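You operate a simulated robot arm through the tools that you are given. There is no shell and no other tool.

Carry out the task below with a simulated robot arm. There is one attempt and no reset: what you move stays moved.

JOB
Put things in order on the crate lid. At the end: the blue flame sensor from the crate lid is on the brown sample carton (marked "LOT 3"); the white pressure sprayer is on the black liner box (marked "LINERS"); the clear jar stands where the white pressure sprayer stood; the green gap block stands where the clear jar stood; whatever was shut is shut again. Leave all else as you found it, and nothing knocked over. Set down upright: pressure sprayer.

It is judged by the outcome, as a careful person would: the job done as asked, and still so three seconds after it is handed in. It fails if anything else is knocked over, pushed out of place, dropped, spilled or broken. A push-on lid holds only when it is set on centred and level and pressed home; a screw cap is set on level and turned clockwise until tight.

ROBOT AND FRAMES
A 6-joint arm with a two-finger parallel gripper, fixed in place. Base frame: the origin is on the floor under the middle of its stand, x ahead of it, y to its left, z up; the work surface is at about z = 720. Readings come in mm, rad, newtons and seconds.
With the tool pointing down near the work surface it reaches from about 220 to 620 mm from the base axis. Its first joint turns from -1.152 to 1.152 rad. Payload 2.7 kg.
The TCP is the grasp point between the finger pads, 23 mm short of the fingertips. In the tool frame z runs along the fingers and y along their closing line. The gripper opens to 94 mm. The fingers are 38 mm wide and 10 mm thick; the gripper's body (54 by 96 mm) begins 39 mm behind the TCP.
Orientation is that of the tool frame in the base frame, as a unit quaternion [x, y, z, w]. With the fingers straight down and closing along the base's y, the tool's x points along the base's -x, its y along +y and its z along -z.

CONTROLS
- The arm moves only by the tool move_arm. Its argument "moves" is a list of rows, each an object of numbers (a shift or turn left out is 0, a gripper value left out holds the last): "x", "y", "z": the shift along the tool's x, y, z in mm; "rx", "ry", "rz": the turn, a rotation vector about the tool's x, y, z in rad; "gripper": the finger opening in mm, from 0 to 94. In form: [{"x": .., "y": .., "z": .., "rx": .., "ry": .., "rz": .., "gripper": ..}, ...]. A call has 1 to 20 rows; each row is the pose to reach, as a shift and turn from the pose commanded when the call began, along the tool's axes at that moment. A row lasts 0.2 s, in which the tool goes at most 50 mm and 0.15 rad; a call with a longer step from one row to the next is refused whole, and so is a gripper value outside its range. Where a pose cannot be reached the arm comes as near as it can. A force on the tool above 40 N (or 10 N above the force at the start of the call, whichever is more), or a blocked arm, ends the call early, and 0.2 s more pass. Each finger travels about 45 mm/s and halts on what it meets, pressing with about 33 N; the grip force reading is that of the motor and also rises with nothing between the fingers. The clock runs only during rows and for 0.2 s after the last one: add rows that repeat a pose to give the fingers time. The reply holds the time, the measured pose of the TCP, the force on the tool along the base axes, the opening and the grip force, in the units named above and with some noise, with the torque about the TCP (base axes, N m) and any sound that the robot's microphone picked up.
- Cameras (640 x 400 px; columns grow to the right, rows downward): "scene" is fixed at [64.9, -445.4, 1396.3]; the picture's right is [0.77, -0.64, 0.00], its down [-0.45, -0.55, -0.70] and it looks along [0.45, 0.54, -0.71] (base axes); focal length 358 px, centre (320, 200). "wrist" rides on the gripper at [86, 16, -74] in the tool frame; the picture's right is [-0.18, 0.98, 0.00], its down [-0.58, -0.11, -0.81] and it looks along [-0.79, -0.15, 0.59] (tool axes); focal length 243 px, centre (320, 200). There is no depth. A picture from a camera that has moved, and an enlarged one, comes with that camera's place and axes in the base frame and with its lens. The place of the scene camera against the robot may be out by one fixed shift of up to 18 mm in any direction.
- capture(camera): a new picture of that camera. It takes no simulated time.
- enlarge(camera, box): a new picture of the part [left, top, right, bottom] of that camera's present view, enlarged. It takes no simulated time.
- hand_in(): hands the job in; it is judged then, once.

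Nothing tells you positions but the pictures and the camera data. Unless the task says otherwise, let go and move clear before handing in.

The tools are called after "Emit:" by a JSON object that holds its "name" and its "arguments". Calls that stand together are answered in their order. move_arm: Moves the arm, as the interface text tells. Its arguments: {"type":"object","properties":{"moves":{"type":"array","items":{"type":"object","properties":{"x":{"type":"number"},"y":{"type":"number"},"z":{"type":"number"},"rx":{"type":"number"},"ry":{"type":"number"},"rz":{"type":"number"},"gripper":{"type":"number"}}}}},"required":["moves"]} The other tools are called the same way: capture (camera) takes a picture; enlarge (camera, box) takes an enlarged picture of a part of a camera's view; hand_in () hands the job in.

At the start:

```text
clock: 0.0
tool_pos: [358.7, 139.7, 1026.3]
tool_rot: [0.001, 1.0, 0.0, 0.001]
wrist_force: [0.3, -0.4, 0.0]
torque: [0.02, 0.0, -0.04]
width: 94.0
grasp_force: 0.0
```

scene: 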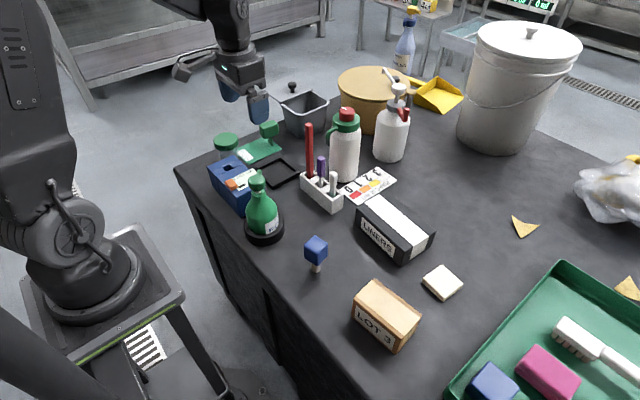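
wrist: 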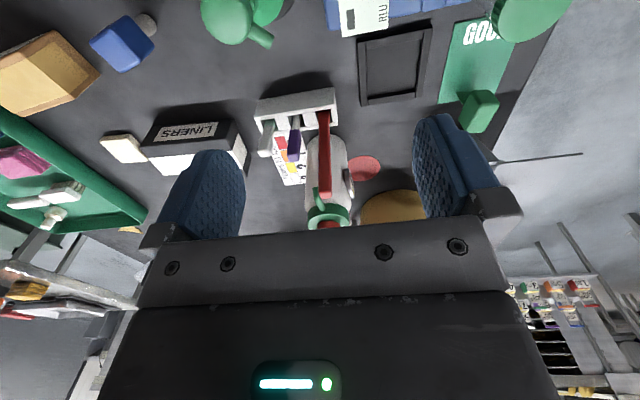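

I see a crowded dark work surface with the brown LOT 3 carton, the black LINERS box, a white sprayer, a blue sensor on a post and several green objects. I'll look closer before I move anything.

Emit:
{"name": "enlarge", "arguments": {"camera": "scene", "box": [170, 60, 330, 160]}}

Emit:
{"name": "enlarge", "arguments": {"camera": "scene", "box": [300, 60, 460, 160]}}

Emit:
{"name": "enlarge", "arguments": {"camera": "scene", "box": [190, 120, 350, 220]}}

Emit:
{"name": "enlarge", "arguments": {"camera": "scene", "box": [280, 180, 480, 360]}}

Emit:
{"name": "enlarge", "arguments": {"camera": "scene", "box": [440, 240, 640, 400]}}

Emit:
{"name": "capture", "arguments": {"camera": "wrist"}}

```text
4.00 times, centred on (250, 110) of scene
camera zoom: at [64.9, -445.4, 1396.3], right [0.77, -0.64, 0.0], down [-0.45, -0.55, -0.7], along [0.45, 0.54, -0.71], focal length 1432 px, centre (600, 560)
```

zoom: 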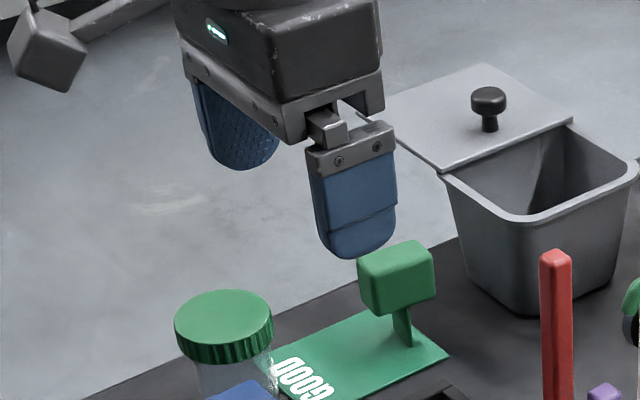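

```text
4.00 times, centred on (380, 110) of scene
camera zoom: at [64.9, -445.4, 1396.3], right [0.77, -0.64, 0.0], down [-0.45, -0.55, -0.7], along [0.45, 0.54, -0.71], focal length 1432 px, centre (80, 560)
```

zoom: 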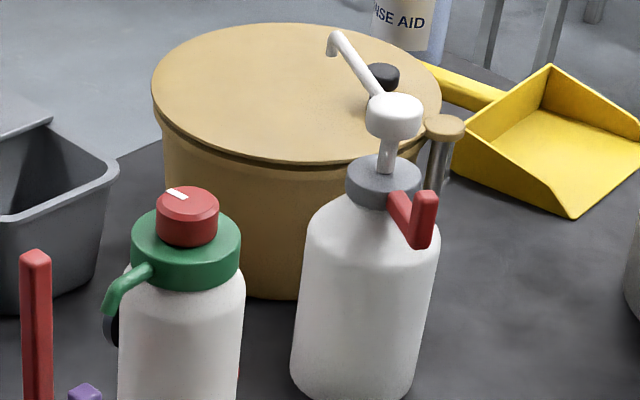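

```text
4.00 times, centred on (270, 170) of scene
camera zoom: at [64.9, -445.4, 1396.3], right [0.77, -0.64, 0.0], down [-0.45, -0.55, -0.7], along [0.45, 0.54, -0.71], focal length 1432 px, centre (520, 320)
```

zoom: 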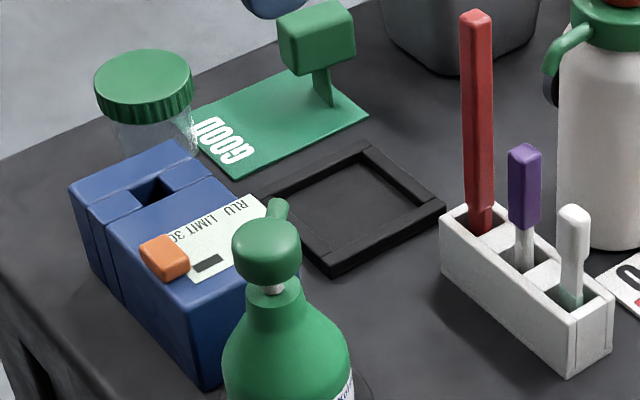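

```text
2.22 times, centred on (380, 270) of scene
camera zoom: at [64.9, -445.4, 1396.3], right [0.77, -0.64, 0.0], down [-0.45, -0.55, -0.7], along [0.45, 0.54, -0.71], focal length 796 px, centre (187, 44)
```

zoom: 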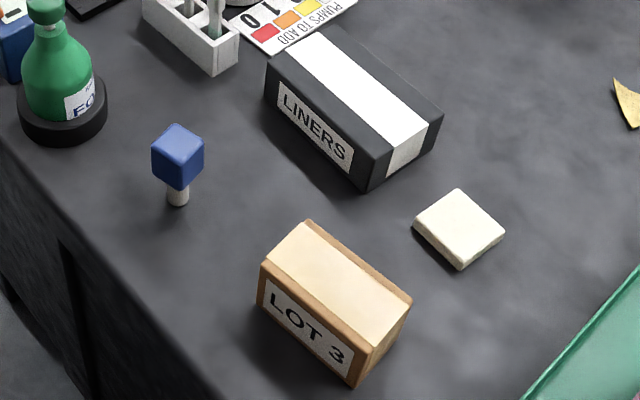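

```text
2.50 times, centred on (540, 320) of scene
camera zoom: at [64.9, -445.4, 1396.3], right [0.77, -0.64, 0.0], down [-0.45, -0.55, -0.7], along [0.45, 0.54, -0.71], focal length 895 px, centre (-230, -100)
```

zoom: 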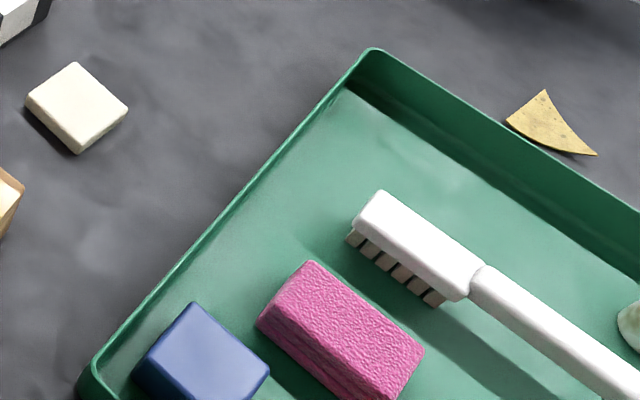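

```text
taken
camera wrist: at [272.9, 157.0, 1102.1], right [0.18, 0.98, 0.0], down [0.58, -0.11, 0.81], along [0.79, -0.15, -0.59], focal length 243 px, centre (320, 200)
```

wrist: 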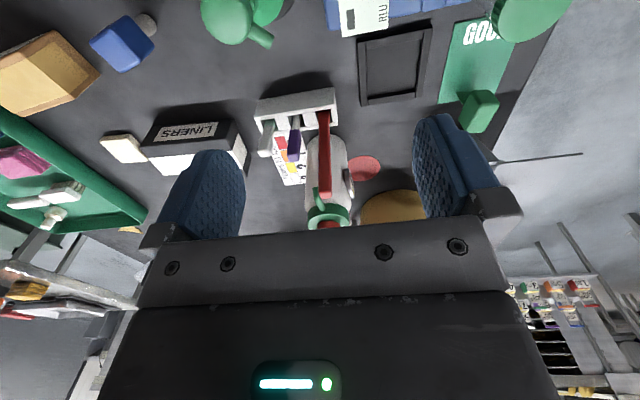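

The first look leaves a few identities open: which white bottle is the sprayer, and what the gap block is. I'll zoom in further with both cameras before I move.

Emit:
{"name": "enlarge", "arguments": {"camera": "scene", "box": [310, 60, 430, 200]}}

Emit:
{"name": "enlarge", "arguments": {"camera": "scene", "box": [205, 110, 305, 190]}}

Emit:
{"name": "enlarge", "arguments": {"camera": "wrist", "box": [340, 0, 560, 140]}}

Emit:
{"name": "enlarge", "arguments": {"camera": "wrist", "box": [240, 80, 400, 240]}}

Emit:
{"name": "enlarge", "arguments": {"camera": "scene", "box": [285, 220, 345, 290]}}

Emit:
{"name": "enlarge", "arguments": {"camera": "scene", "box": [320, 160, 420, 230]}}

```text
2.86 times, centred on (370, 130) of scene
camera zoom: at [64.9, -445.4, 1396.3], right [0.77, -0.64, 0.0], down [-0.45, -0.55, -0.7], along [0.45, 0.54, -0.71], focal length 1023 px, centre (177, 400)
```

zoom: 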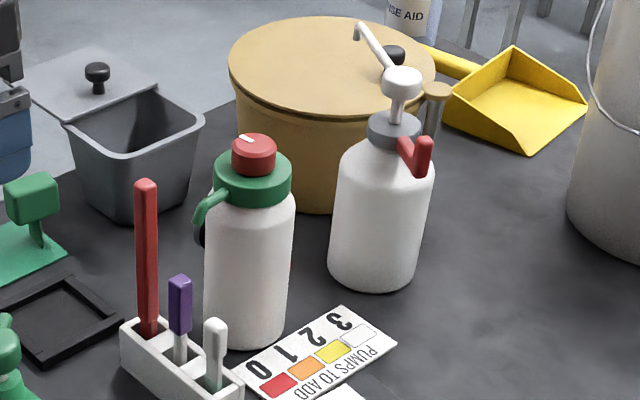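

```text
5.00 times, centred on (255, 150) of scene
camera zoom: at [64.9, -445.4, 1396.3], right [0.77, -0.64, 0.0], down [-0.45, -0.55, -0.7], along [0.45, 0.54, -0.71], focal length 1790 px, centre (645, 450)
```

zoom: 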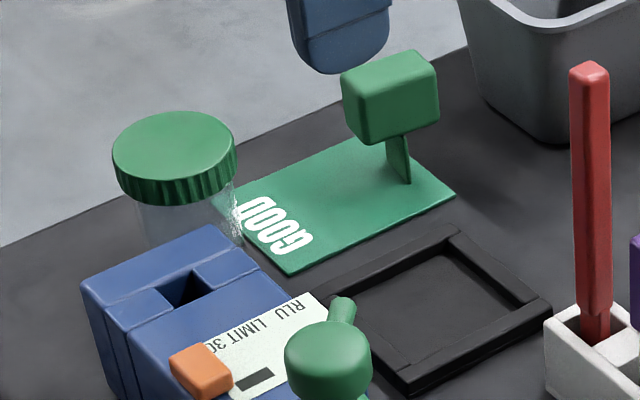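

```text
2.86 times, centred on (450, 70) of wrist
camera zoom: at [272.9, 157.0, 1102.1], right [0.18, 0.98, 0.0], down [0.58, -0.11, 0.81], along [0.79, -0.15, -0.59], focal length 693 px, centre (-51, 571)
```

zoom: 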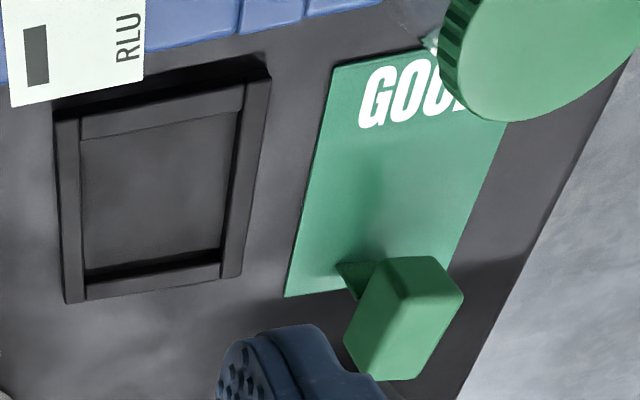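

```text
2.50 times, centred on (320, 160) of wrist
camera zoom: at [272.9, 157.0, 1102.1], right [0.18, 0.98, 0.0], down [0.58, -0.11, 0.81], along [0.79, -0.15, -0.59], focal length 606 px, centre (320, 300)
```

zoom: 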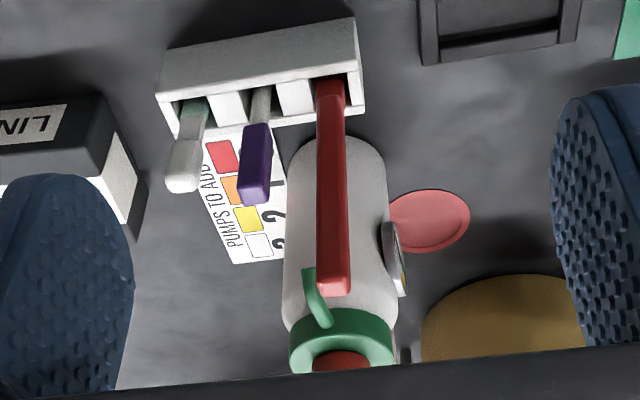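

```text
5.71 times, centred on (315, 255) of scene
camera zoom: at [64.9, -445.4, 1396.3], right [0.77, -0.64, 0.0], down [-0.45, -0.55, -0.7], along [0.45, 0.54, -0.71], focal length 2046 px, centre (349, -114)
```

zoom: 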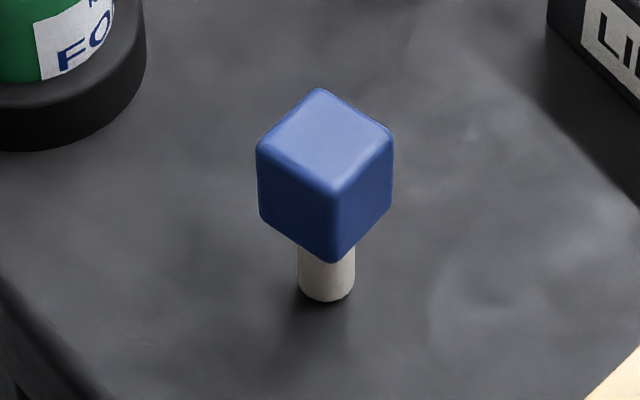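

```text
5.71 times, centred on (370, 195) of scene
camera zoom: at [64.9, -445.4, 1396.3], right [0.77, -0.64, 0.0], down [-0.45, -0.55, -0.7], along [0.45, 0.54, -0.71], focal length 2046 px, centre (34, 229)
```

zoom: 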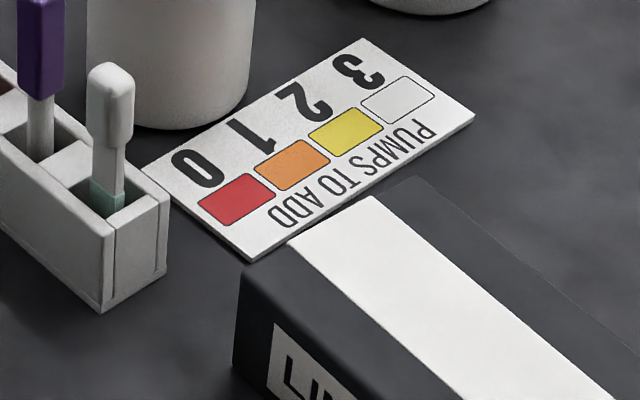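

The near white bottle has a gauge on its side and a green spout, so I take it to be the pressure sprayer. Next I'll swing the wrist camera over the tray side to check for a second blue sensor there.

Emit:
{"name": "move_arm", "arguments": {"moves": [{"x": 8, "y": -41, "rz": 0.09}, {"x": 16, "y": -82, "rz": 0.18}, {"x": 24, "y": -123, "rz": 0.27}, {"x": 32, "y": -164, "rz": 0.36}, {"x": 40, "y": -205, "rz": 0.45}, {"x": 48, "y": -246, "rz": 0.54}, {"x": 56, "y": -290, "rz": 0.63}]}}

Emit:
{"name": "capture", "arguments": {"camera": "wrist"}}

Emit:
{"name": "capture", "arguments": {"camera": "scene"}}

```text
clock: 1.6
tool_pos: [303.2, -149.5, 1028.1]
tool_rot: [0.311, 0.951, 0.0, 0.001]
wrist_force: [-0.1, 0.2, 0.0]
torque: [0.01, -0.02, -0.01]
width: 93.7
grasp_force: 0.0
```

```text
taken
camera wrist: at [242.7, -83.9, 1103.0], right [0.73, 0.68, 0.0], down [0.41, -0.43, 0.81], along [0.55, -0.59, -0.59], focal length 243 px, centre (320, 200)
```

wrist: 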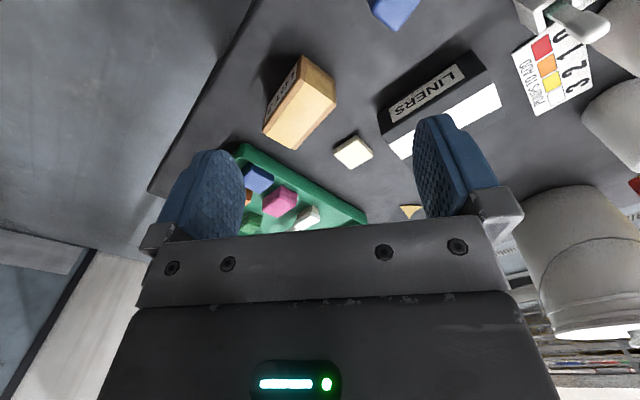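

```text
taken
```

scene: 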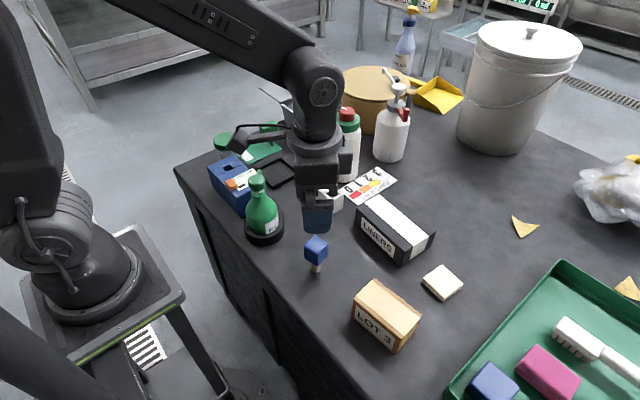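

The wrist view is inverted, with image-down pointing upward. I'll enlarge the tray to see what the blue object in it is.

Emit:
{"name": "enlarge", "arguments": {"camera": "wrist", "box": [220, 130, 380, 240]}}

Emit:
{"name": "enlarge", "arguments": {"camera": "wrist", "box": [240, 40, 520, 180]}}

```text
3.64 times, centred on (300, 185) of wrist
camera zoom: at [242.7, -83.9, 1103.0], right [0.73, 0.68, 0.0], down [0.41, -0.43, 0.81], along [0.55, -0.59, -0.59], focal length 882 px, centre (393, 254)
```

zoom: 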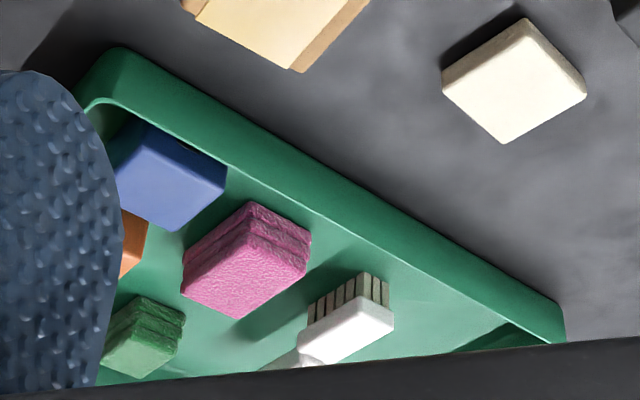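

```text
2.29 times, centred on (380, 110) of wrist
camera zoom: at [242.7, -83.9, 1103.0], right [0.73, 0.68, 0.0], down [0.41, -0.43, 0.81], along [0.55, -0.59, -0.59], focal length 555 px, centre (183, 406)
```

zoom: 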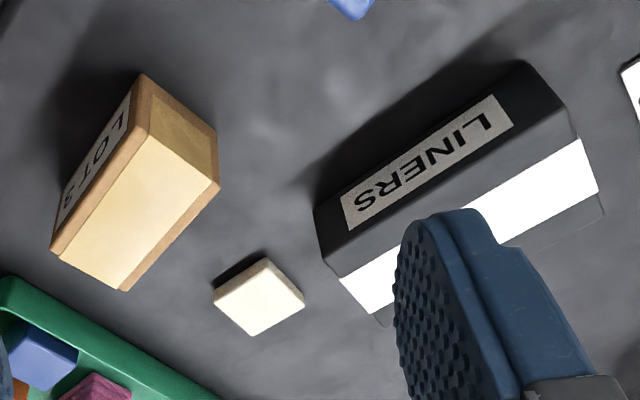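

The tray's blue object looks like a plain block, but I want a steeper view to be sure it isn't a second sensor on a stem.

Emit:
{"name": "move_arm", "arguments": {"moves": [{"x": -35, "y": -28, "rz": 0.035}, {"x": -70, "y": -57, "rz": 0.07}, {"x": -105, "y": -86, "rz": 0.1}, {"x": -140, "y": -115, "rz": 0.135}, {"x": -175, "y": -143, "rz": 0.17}, {"x": -211, "y": -172, "rz": 0.2}, {"x": -211, "y": -172, "rz": 0.2}]}}

Emit:
{"name": "capture", "arguments": {"camera": "wrist"}}

Emit:
{"name": "enlarge", "arguments": {"camera": "wrist", "box": [200, 0, 440, 150]}}

```text
clock: 3.2
tool_pos: [372.3, -413.5, 1025.7]
tool_rot: [0.405, 0.914, 0.0, 0.0]
wrist_force: [0.2, -0.2, -0.3]
torque: [0.02, -0.01, 0.02]
width: 94.0
grasp_force: 0.1
```

```text
taken
camera wrist: at [326.1, -337.7, 1100.4], right [0.85, 0.53, 0.0], down [0.31, -0.5, 0.81], along [0.42, -0.68, -0.59], focal length 243 px, centre (320, 200)
```

wrist: 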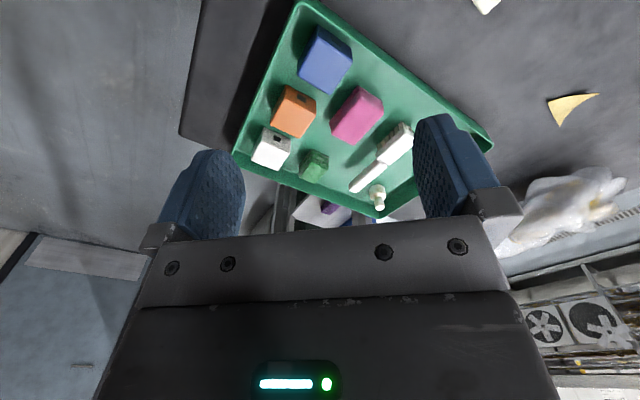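

```text
2.67 times, centred on (320, 75) of wrist
camera zoom: at [326.1, -337.7, 1100.4], right [0.85, 0.53, 0.0], down [0.31, -0.5, 0.81], along [0.42, -0.68, -0.59], focal length 647 px, centre (320, 533)
```

zoom: 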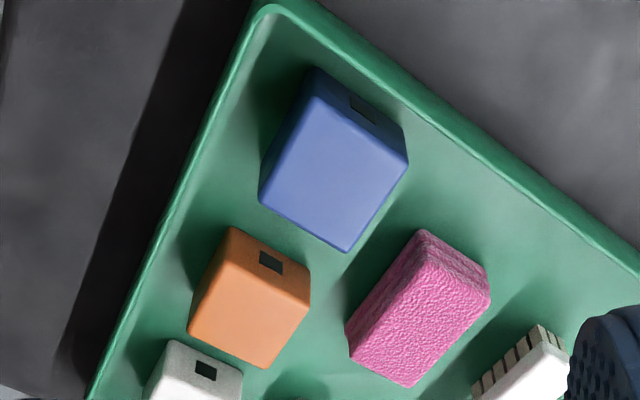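

The tray holds blue, orange and white boxes with small dark windows, while the lid holds a blue cube on a pale stem. Next I'll look at the lid's blue cube more closely.

Emit:
{"name": "move_arm", "arguments": {"moves": [{"x": 39, "y": 15, "rz": -0.104}, {"x": 78, "y": 30, "rz": -0.208}, {"x": 117, "y": 45, "rz": -0.312}, {"x": 157, "y": 60, "rz": -0.416}, {"x": 196, "y": 75, "rz": -0.52}, {"x": 235, "y": 90, "rz": -0.624}, {"x": 274, "y": 105, "rz": -0.728}, {"x": 314, "y": 120, "rz": -0.834}, {"x": 314, "y": 120, "rz": -0.834}]}}

Emit:
{"name": "capture", "arguments": {"camera": "wrist"}}

Emit:
{"name": "enlarge", "arguments": {"camera": "wrist", "box": [240, 0, 480, 150]}}

```text
clock: 5.2
tool_pos: [250.5, -98.3, 1024.9]
tool_rot: [-0.002, 1.0, 0.0, 0.0]
wrist_force: [-0.1, -0.2, 0.5]
torque: [-0.02, 0.0, -0.01]
width: 94.0
grasp_force: 0.1
```

```text
taken
camera wrist: at [164.1, -82.7, 1100.4], right [0.18, 0.98, 0.0], down [0.58, -0.11, 0.81], along [0.79, -0.14, -0.59], focal length 243 px, centre (320, 200)
```

wrist: 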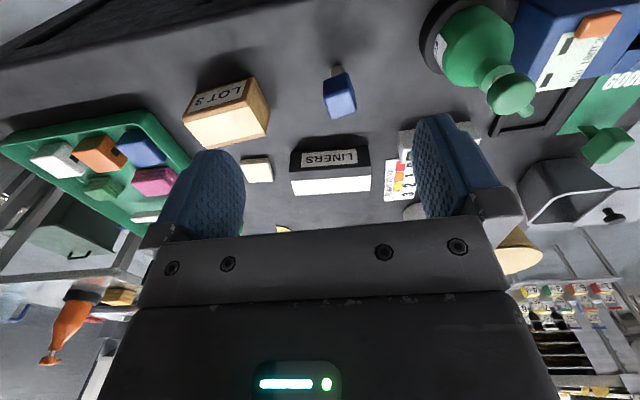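

```text
2.67 times, centred on (360, 75) of wrist
camera zoom: at [164.1, -82.7, 1100.4], right [0.18, 0.98, 0.0], down [0.58, -0.11, 0.81], along [0.79, -0.14, -0.59], focal length 647 px, centre (213, 533)
```

zoom: 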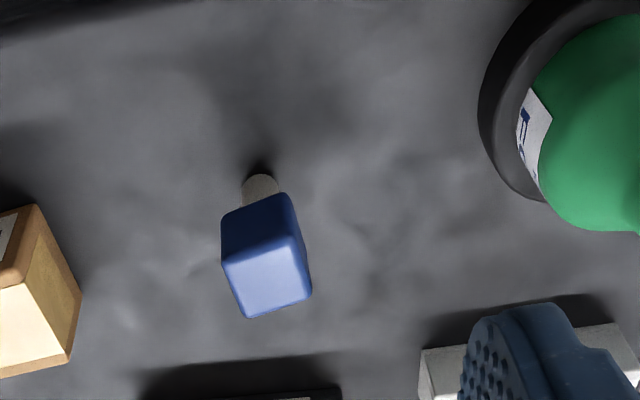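

The lid's blue cube on a pale stem stands near (346, -90) and is about 95 mm tall. Next I'll look at the green block, the GOOD plate and the jar from nearby.

Emit:
{"name": "move_arm", "arguments": {"moves": [{"x": -19.5, "y": 38, "rz": -0.055}, {"x": -39, "y": 76, "rz": -0.11}, {"x": -58, "y": 114, "rz": -0.165}, {"x": -78, "y": 152, "rz": -0.22}, {"x": -97, "y": 190, "rz": -0.275}, {"x": -117, "y": 228, "rz": -0.33}, {"x": -136, "y": 266, "rz": -0.385}, {"x": -156, "y": 304, "rz": -0.44}, {"x": -175, "y": 342, "rz": -0.495}, {"x": -195, "y": 381, "rz": -0.55}, {"x": -195, "y": 381, "rz": -0.55}]}}

Emit:
{"name": "capture", "arguments": {"camera": "wrist"}}

Emit:
{"name": "enlarge", "arguments": {"camera": "wrist", "box": [200, 0, 460, 160]}}

Emit:
{"name": "enlarge", "arguments": {"camera": "wrist", "box": [80, 0, 240, 200]}}

```text
clock: 7.6
tool_pos: [443.1, 279.1, 1026.5]
tool_rot: [-0.275, 0.962, 0.0, 0.0]
wrist_force: [0.3, 0.0, 0.3]
torque: [-0.01, 0.03, 0.02]
width: 94.0
grasp_force: 0.1
```

```text
taken
camera wrist: at [361.3, 248.4, 1102.6], right [-0.36, 0.93, 0.0], down [0.55, 0.21, 0.81], along [0.75, 0.29, -0.59], focal length 243 px, centre (320, 200)
```

wrist: 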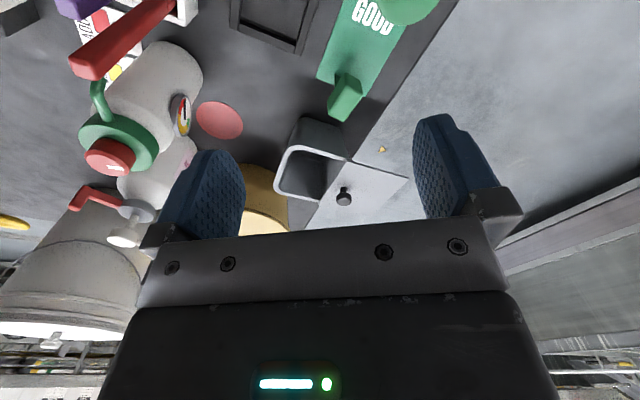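

```text
2.46 times, centred on (330, 80) of wrist
camera zoom: at [361.3, 248.4, 1102.6], right [-0.36, 0.93, 0.0], down [0.55, 0.21, 0.81], along [0.75, 0.29, -0.59], focal length 597 px, centre (295, 495)
```

zoom: 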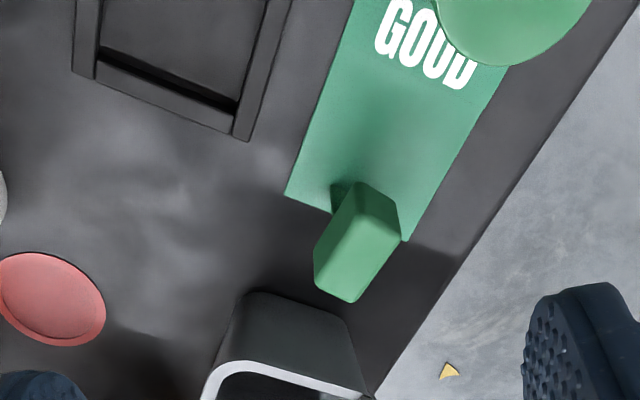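

```text
2.00 times, centred on (160, 100) of wrist
camera zoom: at [361.3, 248.4, 1102.6], right [-0.36, 0.93, 0.0], down [0.55, 0.21, 0.81], along [0.75, 0.29, -0.59], focal length 485 px, centre (640, 400)
```

zoom: 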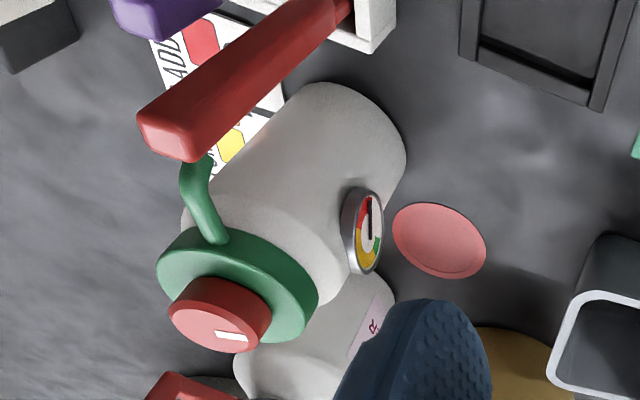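

The sprayer's gauge and spout are clear from here. The green block sits on a thin stem at the end of the GOOD plate, near (531, 347), so I'll zoom in to see whether block and plate are one piece.

Emit:
{"name": "enlarge", "arguments": {"camera": "scene", "box": [240, 115, 300, 165]}}

Emit:
{"name": "enlarge", "arguments": {"camera": "wrist", "box": [310, 30, 400, 130]}}

Emit:
{"name": "enlarge", "arguments": {"camera": "scene", "box": [200, 125, 260, 185]}}

```text
8.00 times, centred on (270, 140) of scene
camera zoom: at [65.0, -445.4, 1396.3], right [0.77, -0.64, 0.0], down [-0.45, -0.55, -0.7], along [0.45, 0.54, -0.71], focal length 2865 px, centre (720, 680)
```

zoom: 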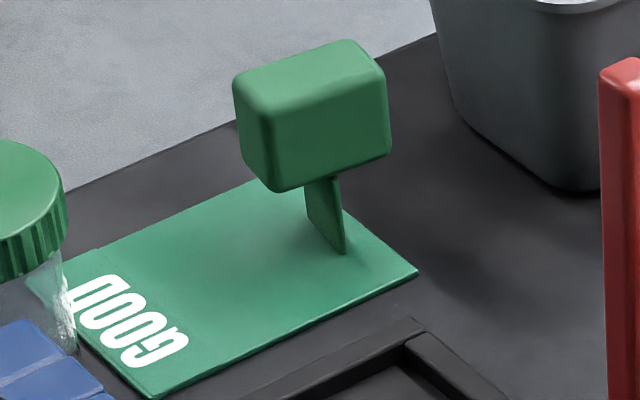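

```text
4.00 times, centred on (355, 80) of wrist
camera zoom: at [361.3, 248.4, 1102.6], right [-0.36, 0.93, 0.0], down [0.55, 0.21, 0.81], along [0.75, 0.29, -0.59], focal length 970 px, centre (180, 680)
```

zoom: 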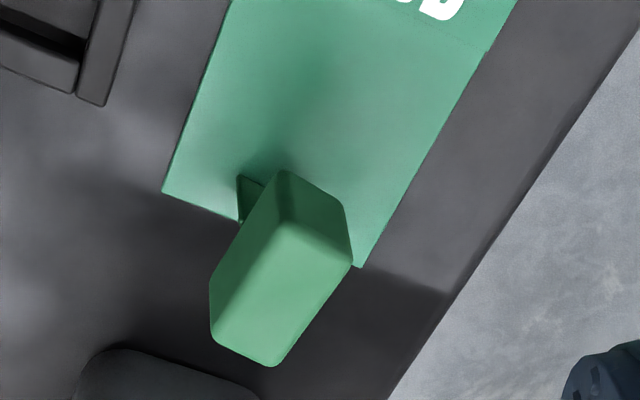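

```text
6.67 times, centred on (230, 155) of scene
camera zoom: at [65.0, -445.4, 1396.3], right [0.77, -0.64, 0.0], down [-0.45, -0.55, -0.7], along [0.45, 0.54, -0.71], focal length 2387 px, centre (920, 500)
```

zoom: 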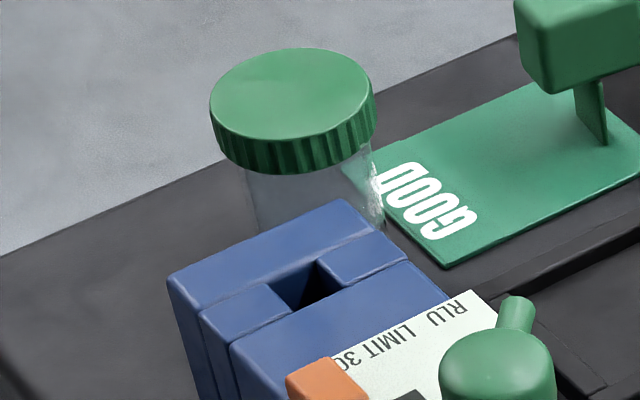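

The green piece stands on its fin at the plate's end, so I'll watch whether the plate moves when I lift it. First I'll go above the flame sensor at about (348, -88) and check alignment.

Emit:
{"name": "move_arm", "arguments": {"moves": [{"x": 30.5, "y": -29, "z": 0, "rz": 0.04}, {"x": 61, "y": -58, "z": 0, "rz": 0.08}, {"x": 91.5, "y": -87, "z": 0, "rz": 0.12}, {"x": 122, "y": -116, "z": 10, "rz": 0.16}, {"x": 152.5, "y": -145, "z": 25, "rz": 0.2}, {"x": 183, "y": -174, "z": 40, "rz": 0.24}, {"x": 213.5, "y": -203, "z": 55, "rz": 0.28}, {"x": 244, "y": -232, "z": 75, "rz": 0.32}, {"x": 274.8, "y": -261.3, "z": 96, "rz": 0.357}, {"x": 274.8, "y": -261.3, "z": 96, "rz": 0.357}]}}

Emit:
{"name": "capture", "arguments": {"camera": "wrist"}}

Emit:
{"name": "capture", "arguments": {"camera": "scene"}}

```text
clock: 9.8
tool_pos: [346.6, -84.0, 927.8]
tool_rot: [-0.099, 0.995, 0.0, 0.0]
wrist_force: [0.7, -1.0, -0.2]
torque: [0.02, 0.02, 0.02]
width: 93.9
grasp_force: 0.0
```

```text
taken
camera wrist: at [257.9, -85.6, 1003.5], right [-0.01, 1.0, 0.0], down [0.59, 0.01, 0.81], along [0.81, 0.01, -0.59], focal length 243 px, centre (320, 200)
```

wrist: 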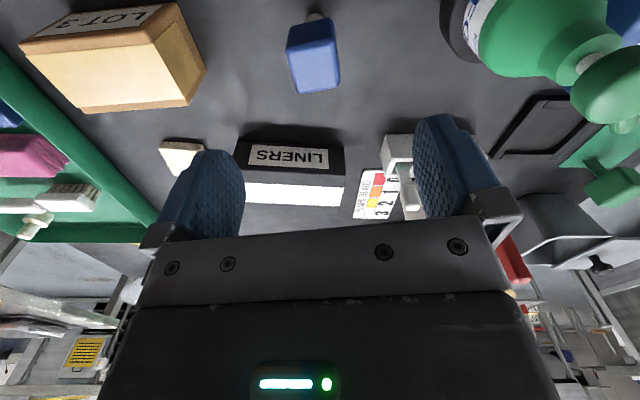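

```text
taken
```

scene: 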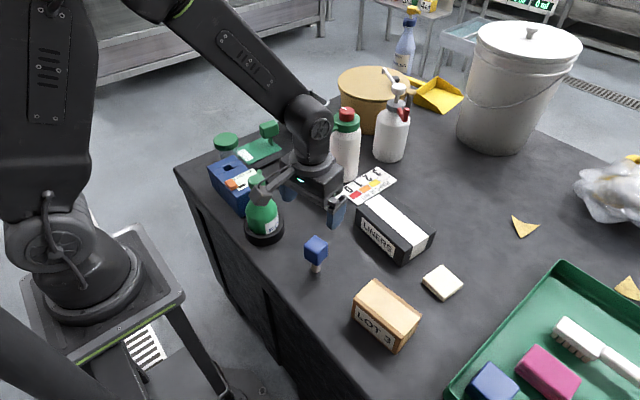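

The gripper is roughly above the blue sensor. I'll enlarge the wrist view to refine the sensor's position and yaw.

Emit:
{"name": "enlarge", "arguments": {"camera": "wrist", "box": [260, 0, 380, 110]}}

Emit:
{"name": "enlarge", "arguments": {"camera": "wrist", "box": [0, 0, 220, 130]}}

Emit:
{"name": "enlarge", "arguments": {"camera": "wrist", "box": [150, 110, 430, 240]}}

```text
3.64 times, centred on (320, 55) of wrist
camera zoom: at [257.9, -85.6, 1003.5], right [-0.01, 1.0, 0.0], down [0.59, 0.01, 0.81], along [0.81, 0.01, -0.59], focal length 882 px, centre (320, 727)
```

zoom: 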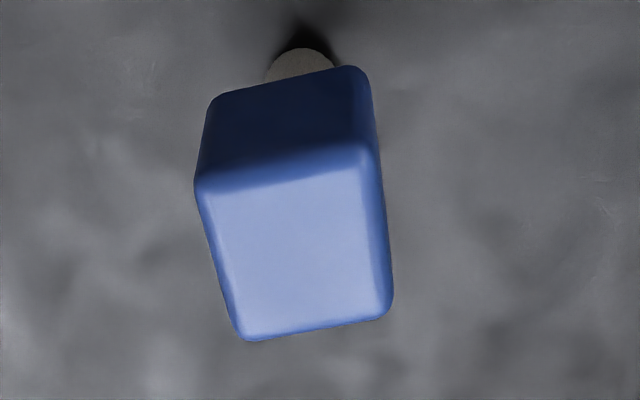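

```text
2.91 times, centred on (110, 65) of wrist
camera zoom: at [257.9, -85.6, 1003.5], right [-0.01, 1.0, 0.0], down [0.59, 0.01, 0.81], along [0.81, 0.01, -0.59], focal length 706 px, centre (931, 593)
```

zoom: 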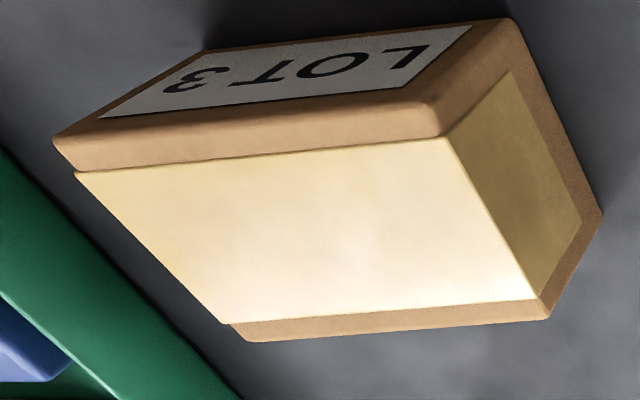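

```text
2.29 times, centred on (290, 175) of wrist
camera zoom: at [257.9, -85.6, 1003.5], right [-0.01, 1.0, 0.0], down [0.59, 0.01, 0.81], along [0.81, 0.01, -0.59], focal length 555 px, centre (389, 257)
```

zoom: 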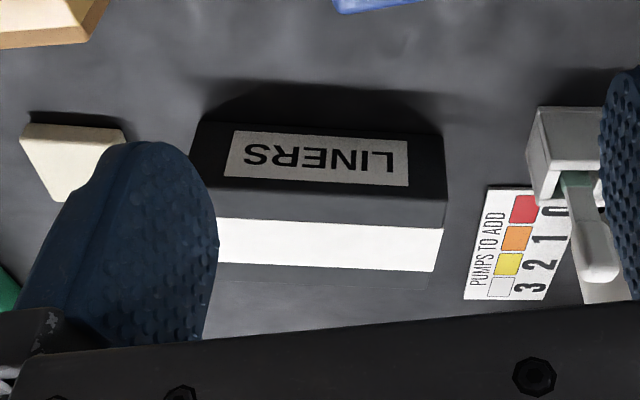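

The sensor's head centre is at about (349.5, -89) with its top near z = 812, and the gripper yaw already matches it. I'll descend partway with a small lateral correction, then check again.

Emit:
{"name": "move_arm", "arguments": {"moves": [{"x": -2, "y": -5.5, "z": 30}, {"x": -2, "y": -5.5, "z": 60}, {"x": -2, "y": -5.5, "z": 85}, {"x": -2, "y": -5.5, "z": 85}]}}

Emit:
{"name": "capture", "arguments": {"camera": "wrist"}}

Emit:
{"name": "enlarge", "arguments": {"camera": "scene", "box": [250, 180, 400, 300]}}

```text
clock: 10.8
tool_pos: [351.2, -89.0, 843.9]
tool_rot: [-0.099, 0.995, 0.001, 0.0]
wrist_force: [-0.7, 0.5, -0.1]
torque: [-0.03, 0.01, 0.01]
width: 94.1
grasp_force: 0.0
```

```text
taken
camera wrist: at [262.7, -89.9, 918.3], right [-0.01, 1.0, 0.0], down [0.59, 0.01, 0.81], along [0.81, 0.01, -0.59], focal length 243 px, centre (320, 200)
```

wrist: 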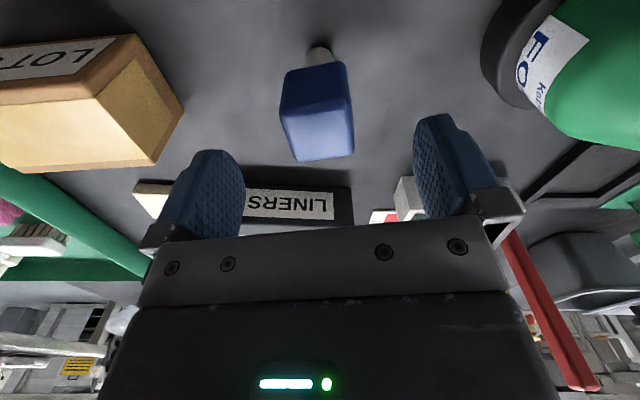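

```text
3.33 times, centred on (325, 240) of scene
camera zoom: at [64.9, -445.4, 1396.3], right [0.77, -0.64, 0.0], down [-0.45, -0.55, -0.7], along [0.45, 0.54, -0.71], focal length 1194 px, centre (303, 67)
```

zoom: 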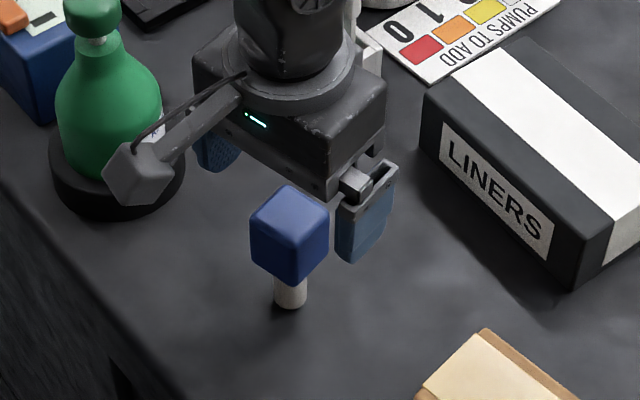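

The alignment looks close. I'll enlarge the wrist view once more to check the fore-aft centring before closing.

Emit:
{"name": "enlarge", "arguments": {"camera": "wrist", "box": [240, 30, 400, 180]}}

```text
2.67 times, centred on (320, 105) of wrist
camera zoom: at [262.7, -89.9, 918.3], right [-0.01, 1.0, 0.0], down [0.59, 0.01, 0.81], along [0.81, 0.01, -0.59], focal length 647 px, centre (320, 453)
```

zoom: 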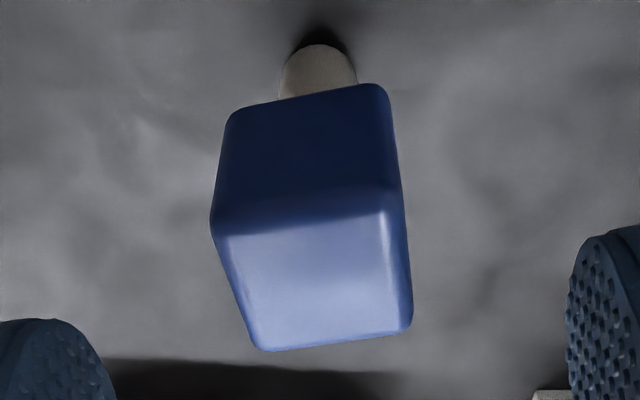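

The sensor is centred between the pads, so I'll descend to grip height and close on the head.

Emit:
{"name": "move_arm", "arguments": {"moves": [{"x": 1, "y": 0.5, "z": 25}, {"x": 1, "y": 0.5, "z": 50}, {"x": 1, "y": 0.5, "z": 52}, {"x": 1, "y": 0.5, "z": 52}]}}

Emit:
{"name": "capture", "arguments": {"camera": "wrist"}}

Emit:
{"name": "enlarge", "arguments": {"camera": "scene", "box": [250, 180, 400, 300]}}

```text
clock: 11.8
tool_pos: [350.9, -90.6, 792.8]
tool_rot: [-0.098, 0.995, -0.001, -0.001]
wrist_force: [0.1, 0.2, 0.0]
torque: [-0.01, 0.01, -0.04]
width: 93.9
grasp_force: 0.1
```

```text
taken
camera wrist: at [262.4, -91.0, 867.7], right [-0.01, 1.0, 0.0], down [0.59, 0.01, 0.81], along [0.81, 0.01, -0.59], focal length 243 px, centre (320, 200)
```

wrist: 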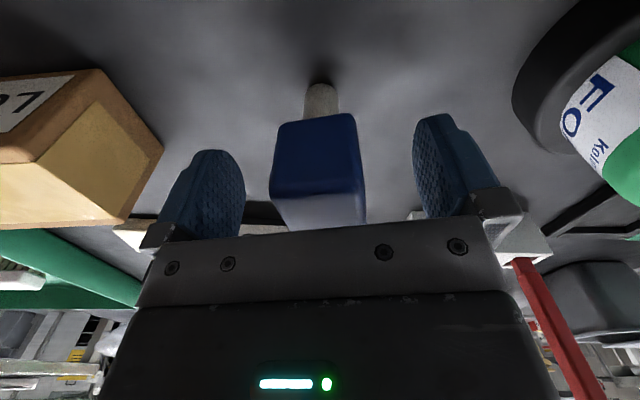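

```text
3.33 times, centred on (325, 240) of scene
camera zoom: at [64.9, -445.4, 1396.3], right [0.77, -0.64, 0.0], down [-0.45, -0.55, -0.7], along [0.45, 0.54, -0.71], focal length 1194 px, centre (303, 67)
```

zoom: 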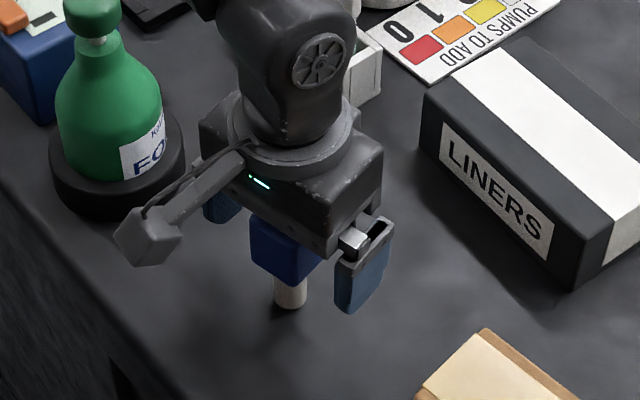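

The pads straddle the head well. Closing now.

Emit:
{"name": "move_arm", "arguments": {"moves": [{"gripper": 60}, {"gripper": 40}, {"gripper": 22}, {"gripper": 22}, {"gripper": 22}, {"gripper": 22}]}}

Emit:
{"name": "capture", "arguments": {"camera": "wrist"}}

```text
clock: 13.2
tool_pos: [350.2, -91.5, 791.6]
tool_rot: [-0.098, 0.995, 0.0, 0.0]
wrist_force: [-0.2, 0.9, 0.7]
torque: [-0.02, -0.02, 0.0]
width: 37.4
grasp_force: 32.7
```

```text
taken
camera wrist: at [262.4, -91.0, 867.9], right [-0.01, 1.0, 0.0], down [0.59, 0.01, 0.81], along [0.81, 0.01, -0.59], focal length 243 px, centre (320, 200)
```

wrist: 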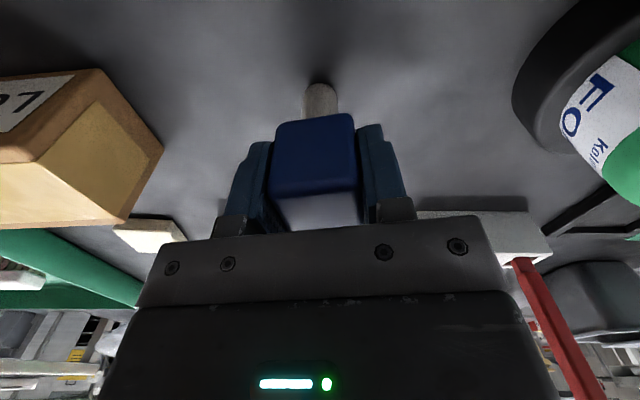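

The head is gripped at a width of 37.4 mm without having shifted. I'll lift it and carry it over the LOT 3 carton, whose top centre I estimate at (373, -269, 790).

Emit:
{"name": "move_arm", "arguments": {"moves": [{"z": -15}, {"z": -45}, {"z": -85}, {"z": -125}, {"x": 3, "y": -36, "z": -130}, {"x": 5, "y": -72, "z": -130}, {"x": 8, "y": -108, "z": -130}, {"x": 10, "y": -144, "z": -130}, {"x": 12.7, "y": -177, "z": -130}, {"x": 12.7, "y": -177, "z": -130}]}}

Emit:
{"name": "capture", "arguments": {"camera": "wrist"}}

Emit:
{"name": "enlarge", "arguments": {"camera": "scene", "box": [300, 180, 460, 360]}}

```text
clock: 15.4
tool_pos: [371.6, -267.2, 925.8]
tool_rot: [-0.098, 0.995, -0.001, -0.001]
wrist_force: [-0.6, 0.0, -0.7]
torque: [-0.02, 0.05, 0.01]
width: 37.7
grasp_force: 33.2
```

```text
taken
camera wrist: at [283.6, -267.3, 1000.3], right [-0.01, 1.0, 0.0], down [0.59, 0.01, 0.81], along [0.81, 0.01, -0.59], focal length 243 px, centre (320, 200)
```

wrist: 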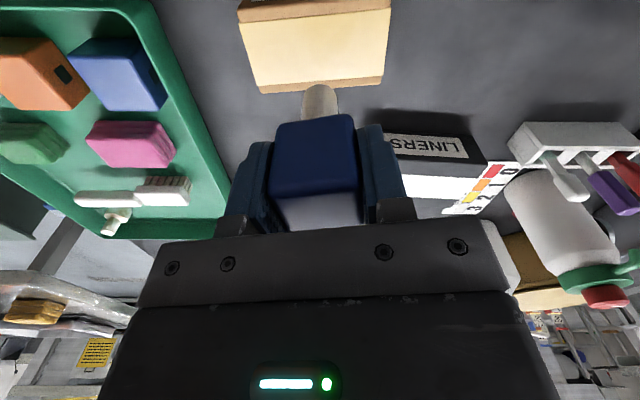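

```text
2.22 times, centred on (380, 270) of scene
camera zoom: at [64.9, -445.4, 1396.3], right [0.77, -0.64, 0.0], down [-0.45, -0.55, -0.7], along [0.45, 0.54, -0.71], focal length 796 px, centre (187, 44)
```

zoom: 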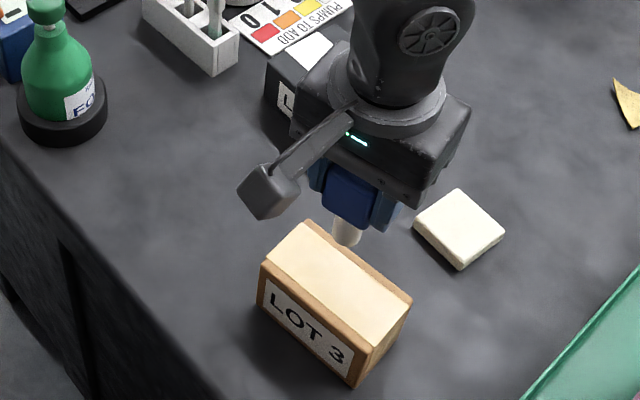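

The sensor is held upright over the carton. I'll enlarge the wrist view to locate the carton top relative to the stem.

Emit:
{"name": "enlarge", "arguments": {"camera": "wrist", "box": [220, 0, 420, 130]}}

```text
3.08 times, centred on (320, 65) of wrist
camera zoom: at [283.6, -267.3, 1000.3], right [-0.01, 1.0, 0.0], down [0.59, 0.01, 0.81], along [0.81, 0.01, -0.59], focal length 746 px, centre (320, 615)
```

zoom: 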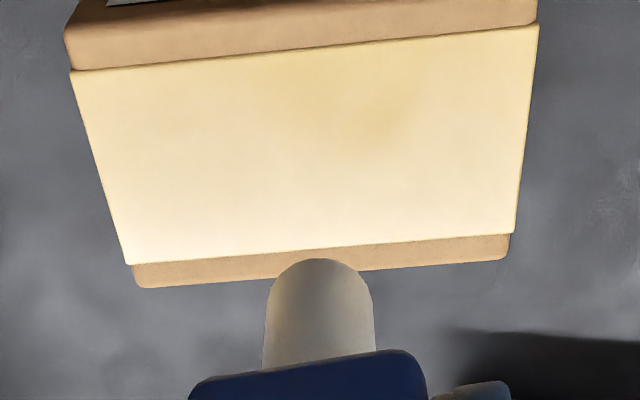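

The carton's top centre is about (372, -268), directly below the stem. I'll lower it in small steps until it touches.

Emit:
{"name": "move_arm", "arguments": {"moves": [{"x": -0.5, "y": -1, "z": 20}, {"x": -0.5, "y": -1, "z": 40}, {"x": -0.5, "y": -1, "z": 52}, {"x": -0.5, "y": -1, "z": 54}, {"x": -0.5, "y": -1, "z": 54}]}}

Emit:
{"name": "enlarge", "arguments": {"camera": "scene", "box": [330, 220, 450, 360]}}

Emit:
{"name": "capture", "arguments": {"camera": "wrist"}}

```text
clock: 16.6
tool_pos: [371.6, -266.8, 870.0]
tool_rot: [-0.098, 0.995, 0.0, -0.001]
wrist_force: [-0.2, -0.1, -0.6]
torque: [0.04, -0.02, -0.01]
width: 37.3
grasp_force: 33.4
```

```text
2.86 times, centred on (390, 290) of scene
camera zoom: at [64.9, -445.4, 1396.3], right [0.77, -0.64, 0.0], down [-0.45, -0.55, -0.7], along [0.45, 0.54, -0.71], focal length 1023 px, centre (120, -57)
```

zoom: 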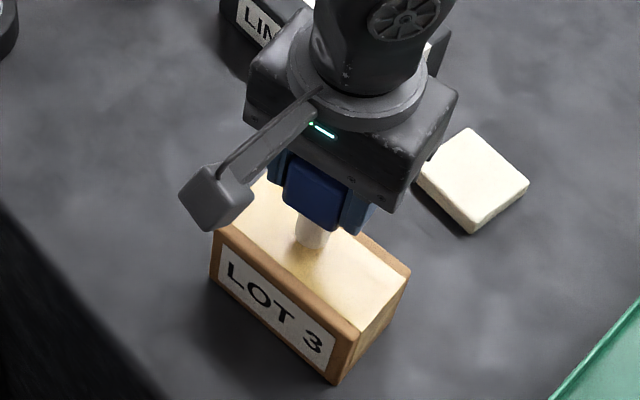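

```text
taken
camera wrist: at [283.6, -266.8, 945.2], right [-0.01, 1.0, 0.0], down [0.59, 0.01, 0.81], along [0.81, 0.01, -0.59], focal length 243 px, centre (320, 200)
```

wrist: 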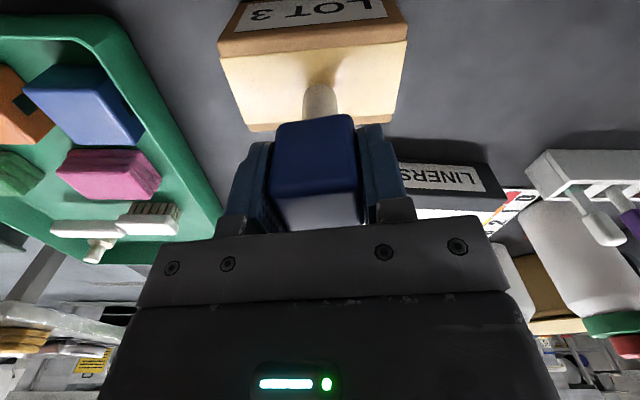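

The stem is just above the middle of the carton. I'll step down gently to contact.

Emit:
{"name": "move_arm", "arguments": {"moves": [{"z": 2}, {"z": 4}, {"z": 5}, {"z": 6}, {"z": 6}]}}

Emit:
{"name": "enlarge", "arguments": {"camera": "scene", "box": [350, 270, 410, 320]}}

Emit:
{"name": "enlarge", "arguments": {"camera": "wrist", "box": [270, 50, 370, 130]}}

```text
clock: 17.8
tool_pos: [371.4, -267.2, 863.4]
tool_rot: [-0.099, 0.995, -0.001, 0.0]
wrist_force: [1.0, 0.1, -1.4]
torque: [-0.03, 0.01, 0.02]
width: 37.9
grasp_force: 33.5
```

```text
8.00 times, centred on (380, 295) of scene
camera zoom: at [64.9, -445.4, 1396.3], right [0.77, -0.64, 0.0], down [-0.45, -0.55, -0.7], along [0.45, 0.54, -0.71], focal length 2865 px, centre (-160, -560)
```

zoom: 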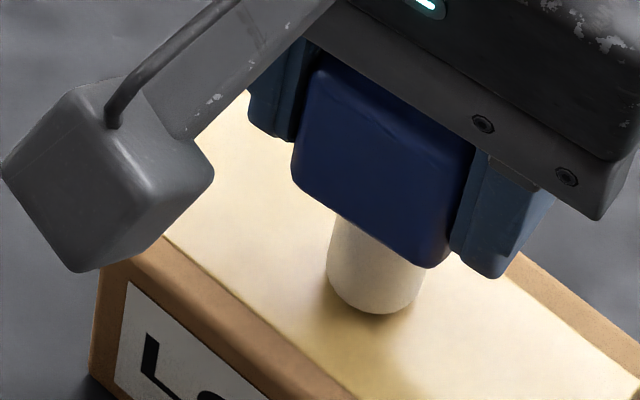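

```text
5.00 times, centred on (320, 90) of wrist
camera zoom: at [283.0, -267.5, 939.1], right [-0.01, 1.0, 0.0], down [0.59, 0.01, 0.81], along [0.81, 0.01, -0.59], focal length 1213 px, centre (320, 750)
```

zoom: 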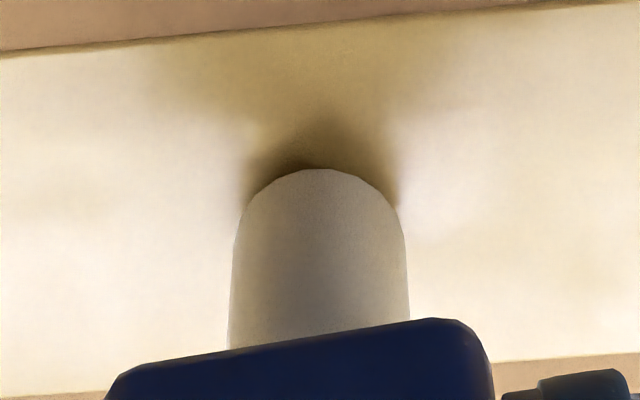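

Still no clear contact, but the shadow gap is nearly closed. I'll keep going in 1 mm steps.

Emit:
{"name": "move_arm", "arguments": {"moves": [{"z": 1}, {"z": 2}, {"z": 2}]}}

Emit:
{"name": "enlarge", "arguments": {"camera": "wrist", "box": [270, 50, 370, 130]}}

```text
clock: 18.6
tool_pos: [371.9, -267.5, 863.3]
tool_rot: [-0.099, 0.995, 0.0, 0.0]
wrist_force: [-3.0, 2.6, 9.7]
torque: [0.2, 0.22, -0.03]
width: 37.6
grasp_force: 33.5
```

```text
5.00 times, centred on (320, 90) of wrist
camera zoom: at [283.3, -267.2, 937.8], right [-0.01, 1.0, 0.0], down [0.59, 0.01, 0.81], along [0.81, 0.01, -0.59], focal length 1213 px, centre (320, 750)
```

zoom: 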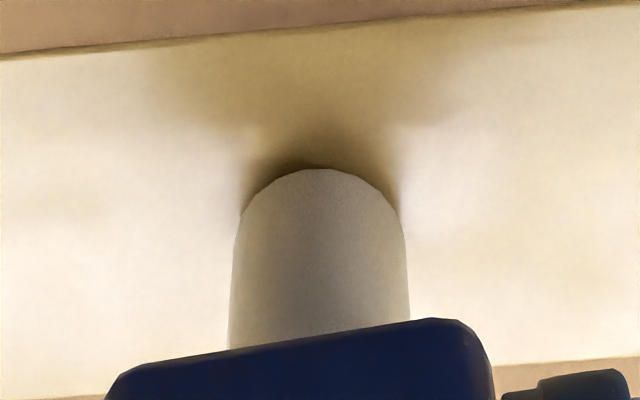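

The stem has touched down, with about 10 N on the tool. I'll ease off that load and then release.

Emit:
{"name": "move_arm", "arguments": {"moves": [{"z": -1}, {"z": -1.3}, {"z": -1.3}]}}

```text
clock: 19.4
tool_pos: [371.3, -266.0, 864.3]
tool_rot: [-0.099, 0.995, 0.0, 0.0]
wrist_force: [0.0, -0.7, -1.0]
torque: [-0.01, 0.0, -0.01]
width: 37.9
grasp_force: 32.7
```

Emit:
{"name": "move_arm", "arguments": {"moves": [{"z": 0.5}, {"z": 0.5, "gripper": 40}, {"z": 0.5, "gripper": 44}, {"z": 0.5, "gripper": 52}, {"z": 0.5, "gripper": 70}, {"z": 0.5, "gripper": 70}]}}

Emit:
{"name": "capture", "arguments": {"camera": "wrist"}}

Emit:
{"name": "enlarge", "arguments": {"camera": "scene", "box": [330, 240, 430, 340]}}

```text
clock: 20.8
tool_pos: [371.1, -267.1, 863.9]
tool_rot: [-0.098, 0.995, 0.0, 0.001]
wrist_force: [0.2, -0.7, -0.6]
torque: [0.02, -0.03, -0.01]
width: 69.8
grasp_force: 0.0
```

```text
taken
camera wrist: at [283.2, -267.3, 937.9], right [-0.01, 1.0, 0.0], down [0.59, 0.01, 0.81], along [0.81, 0.01, -0.59], focal length 243 px, centre (320, 200)
```

wrist: 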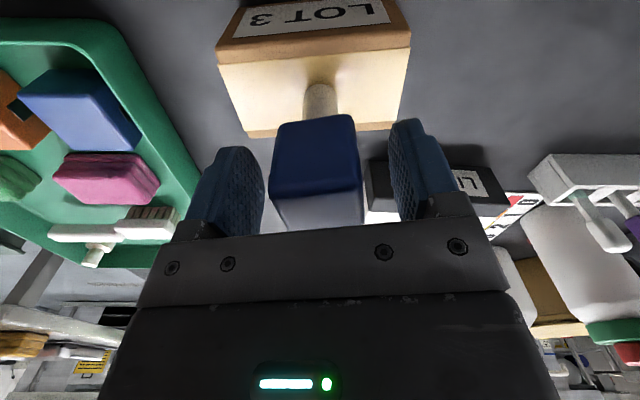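

```text
4.00 times, centred on (380, 290) of scene
camera zoom: at [64.9, -445.4, 1396.3], right [0.77, -0.64, 0.0], down [-0.45, -0.55, -0.7], along [0.45, 0.54, -0.71], focal length 1432 px, centre (80, -160)
```

zoom: 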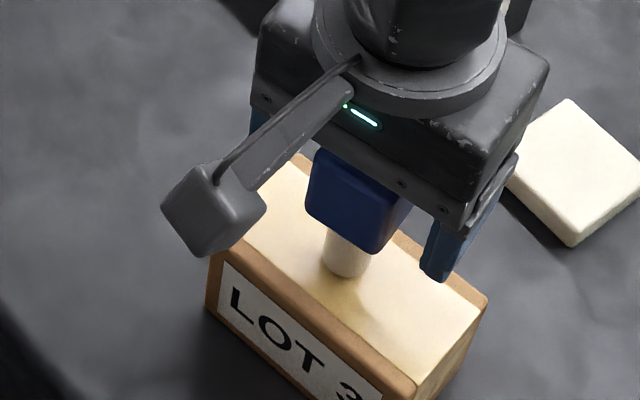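

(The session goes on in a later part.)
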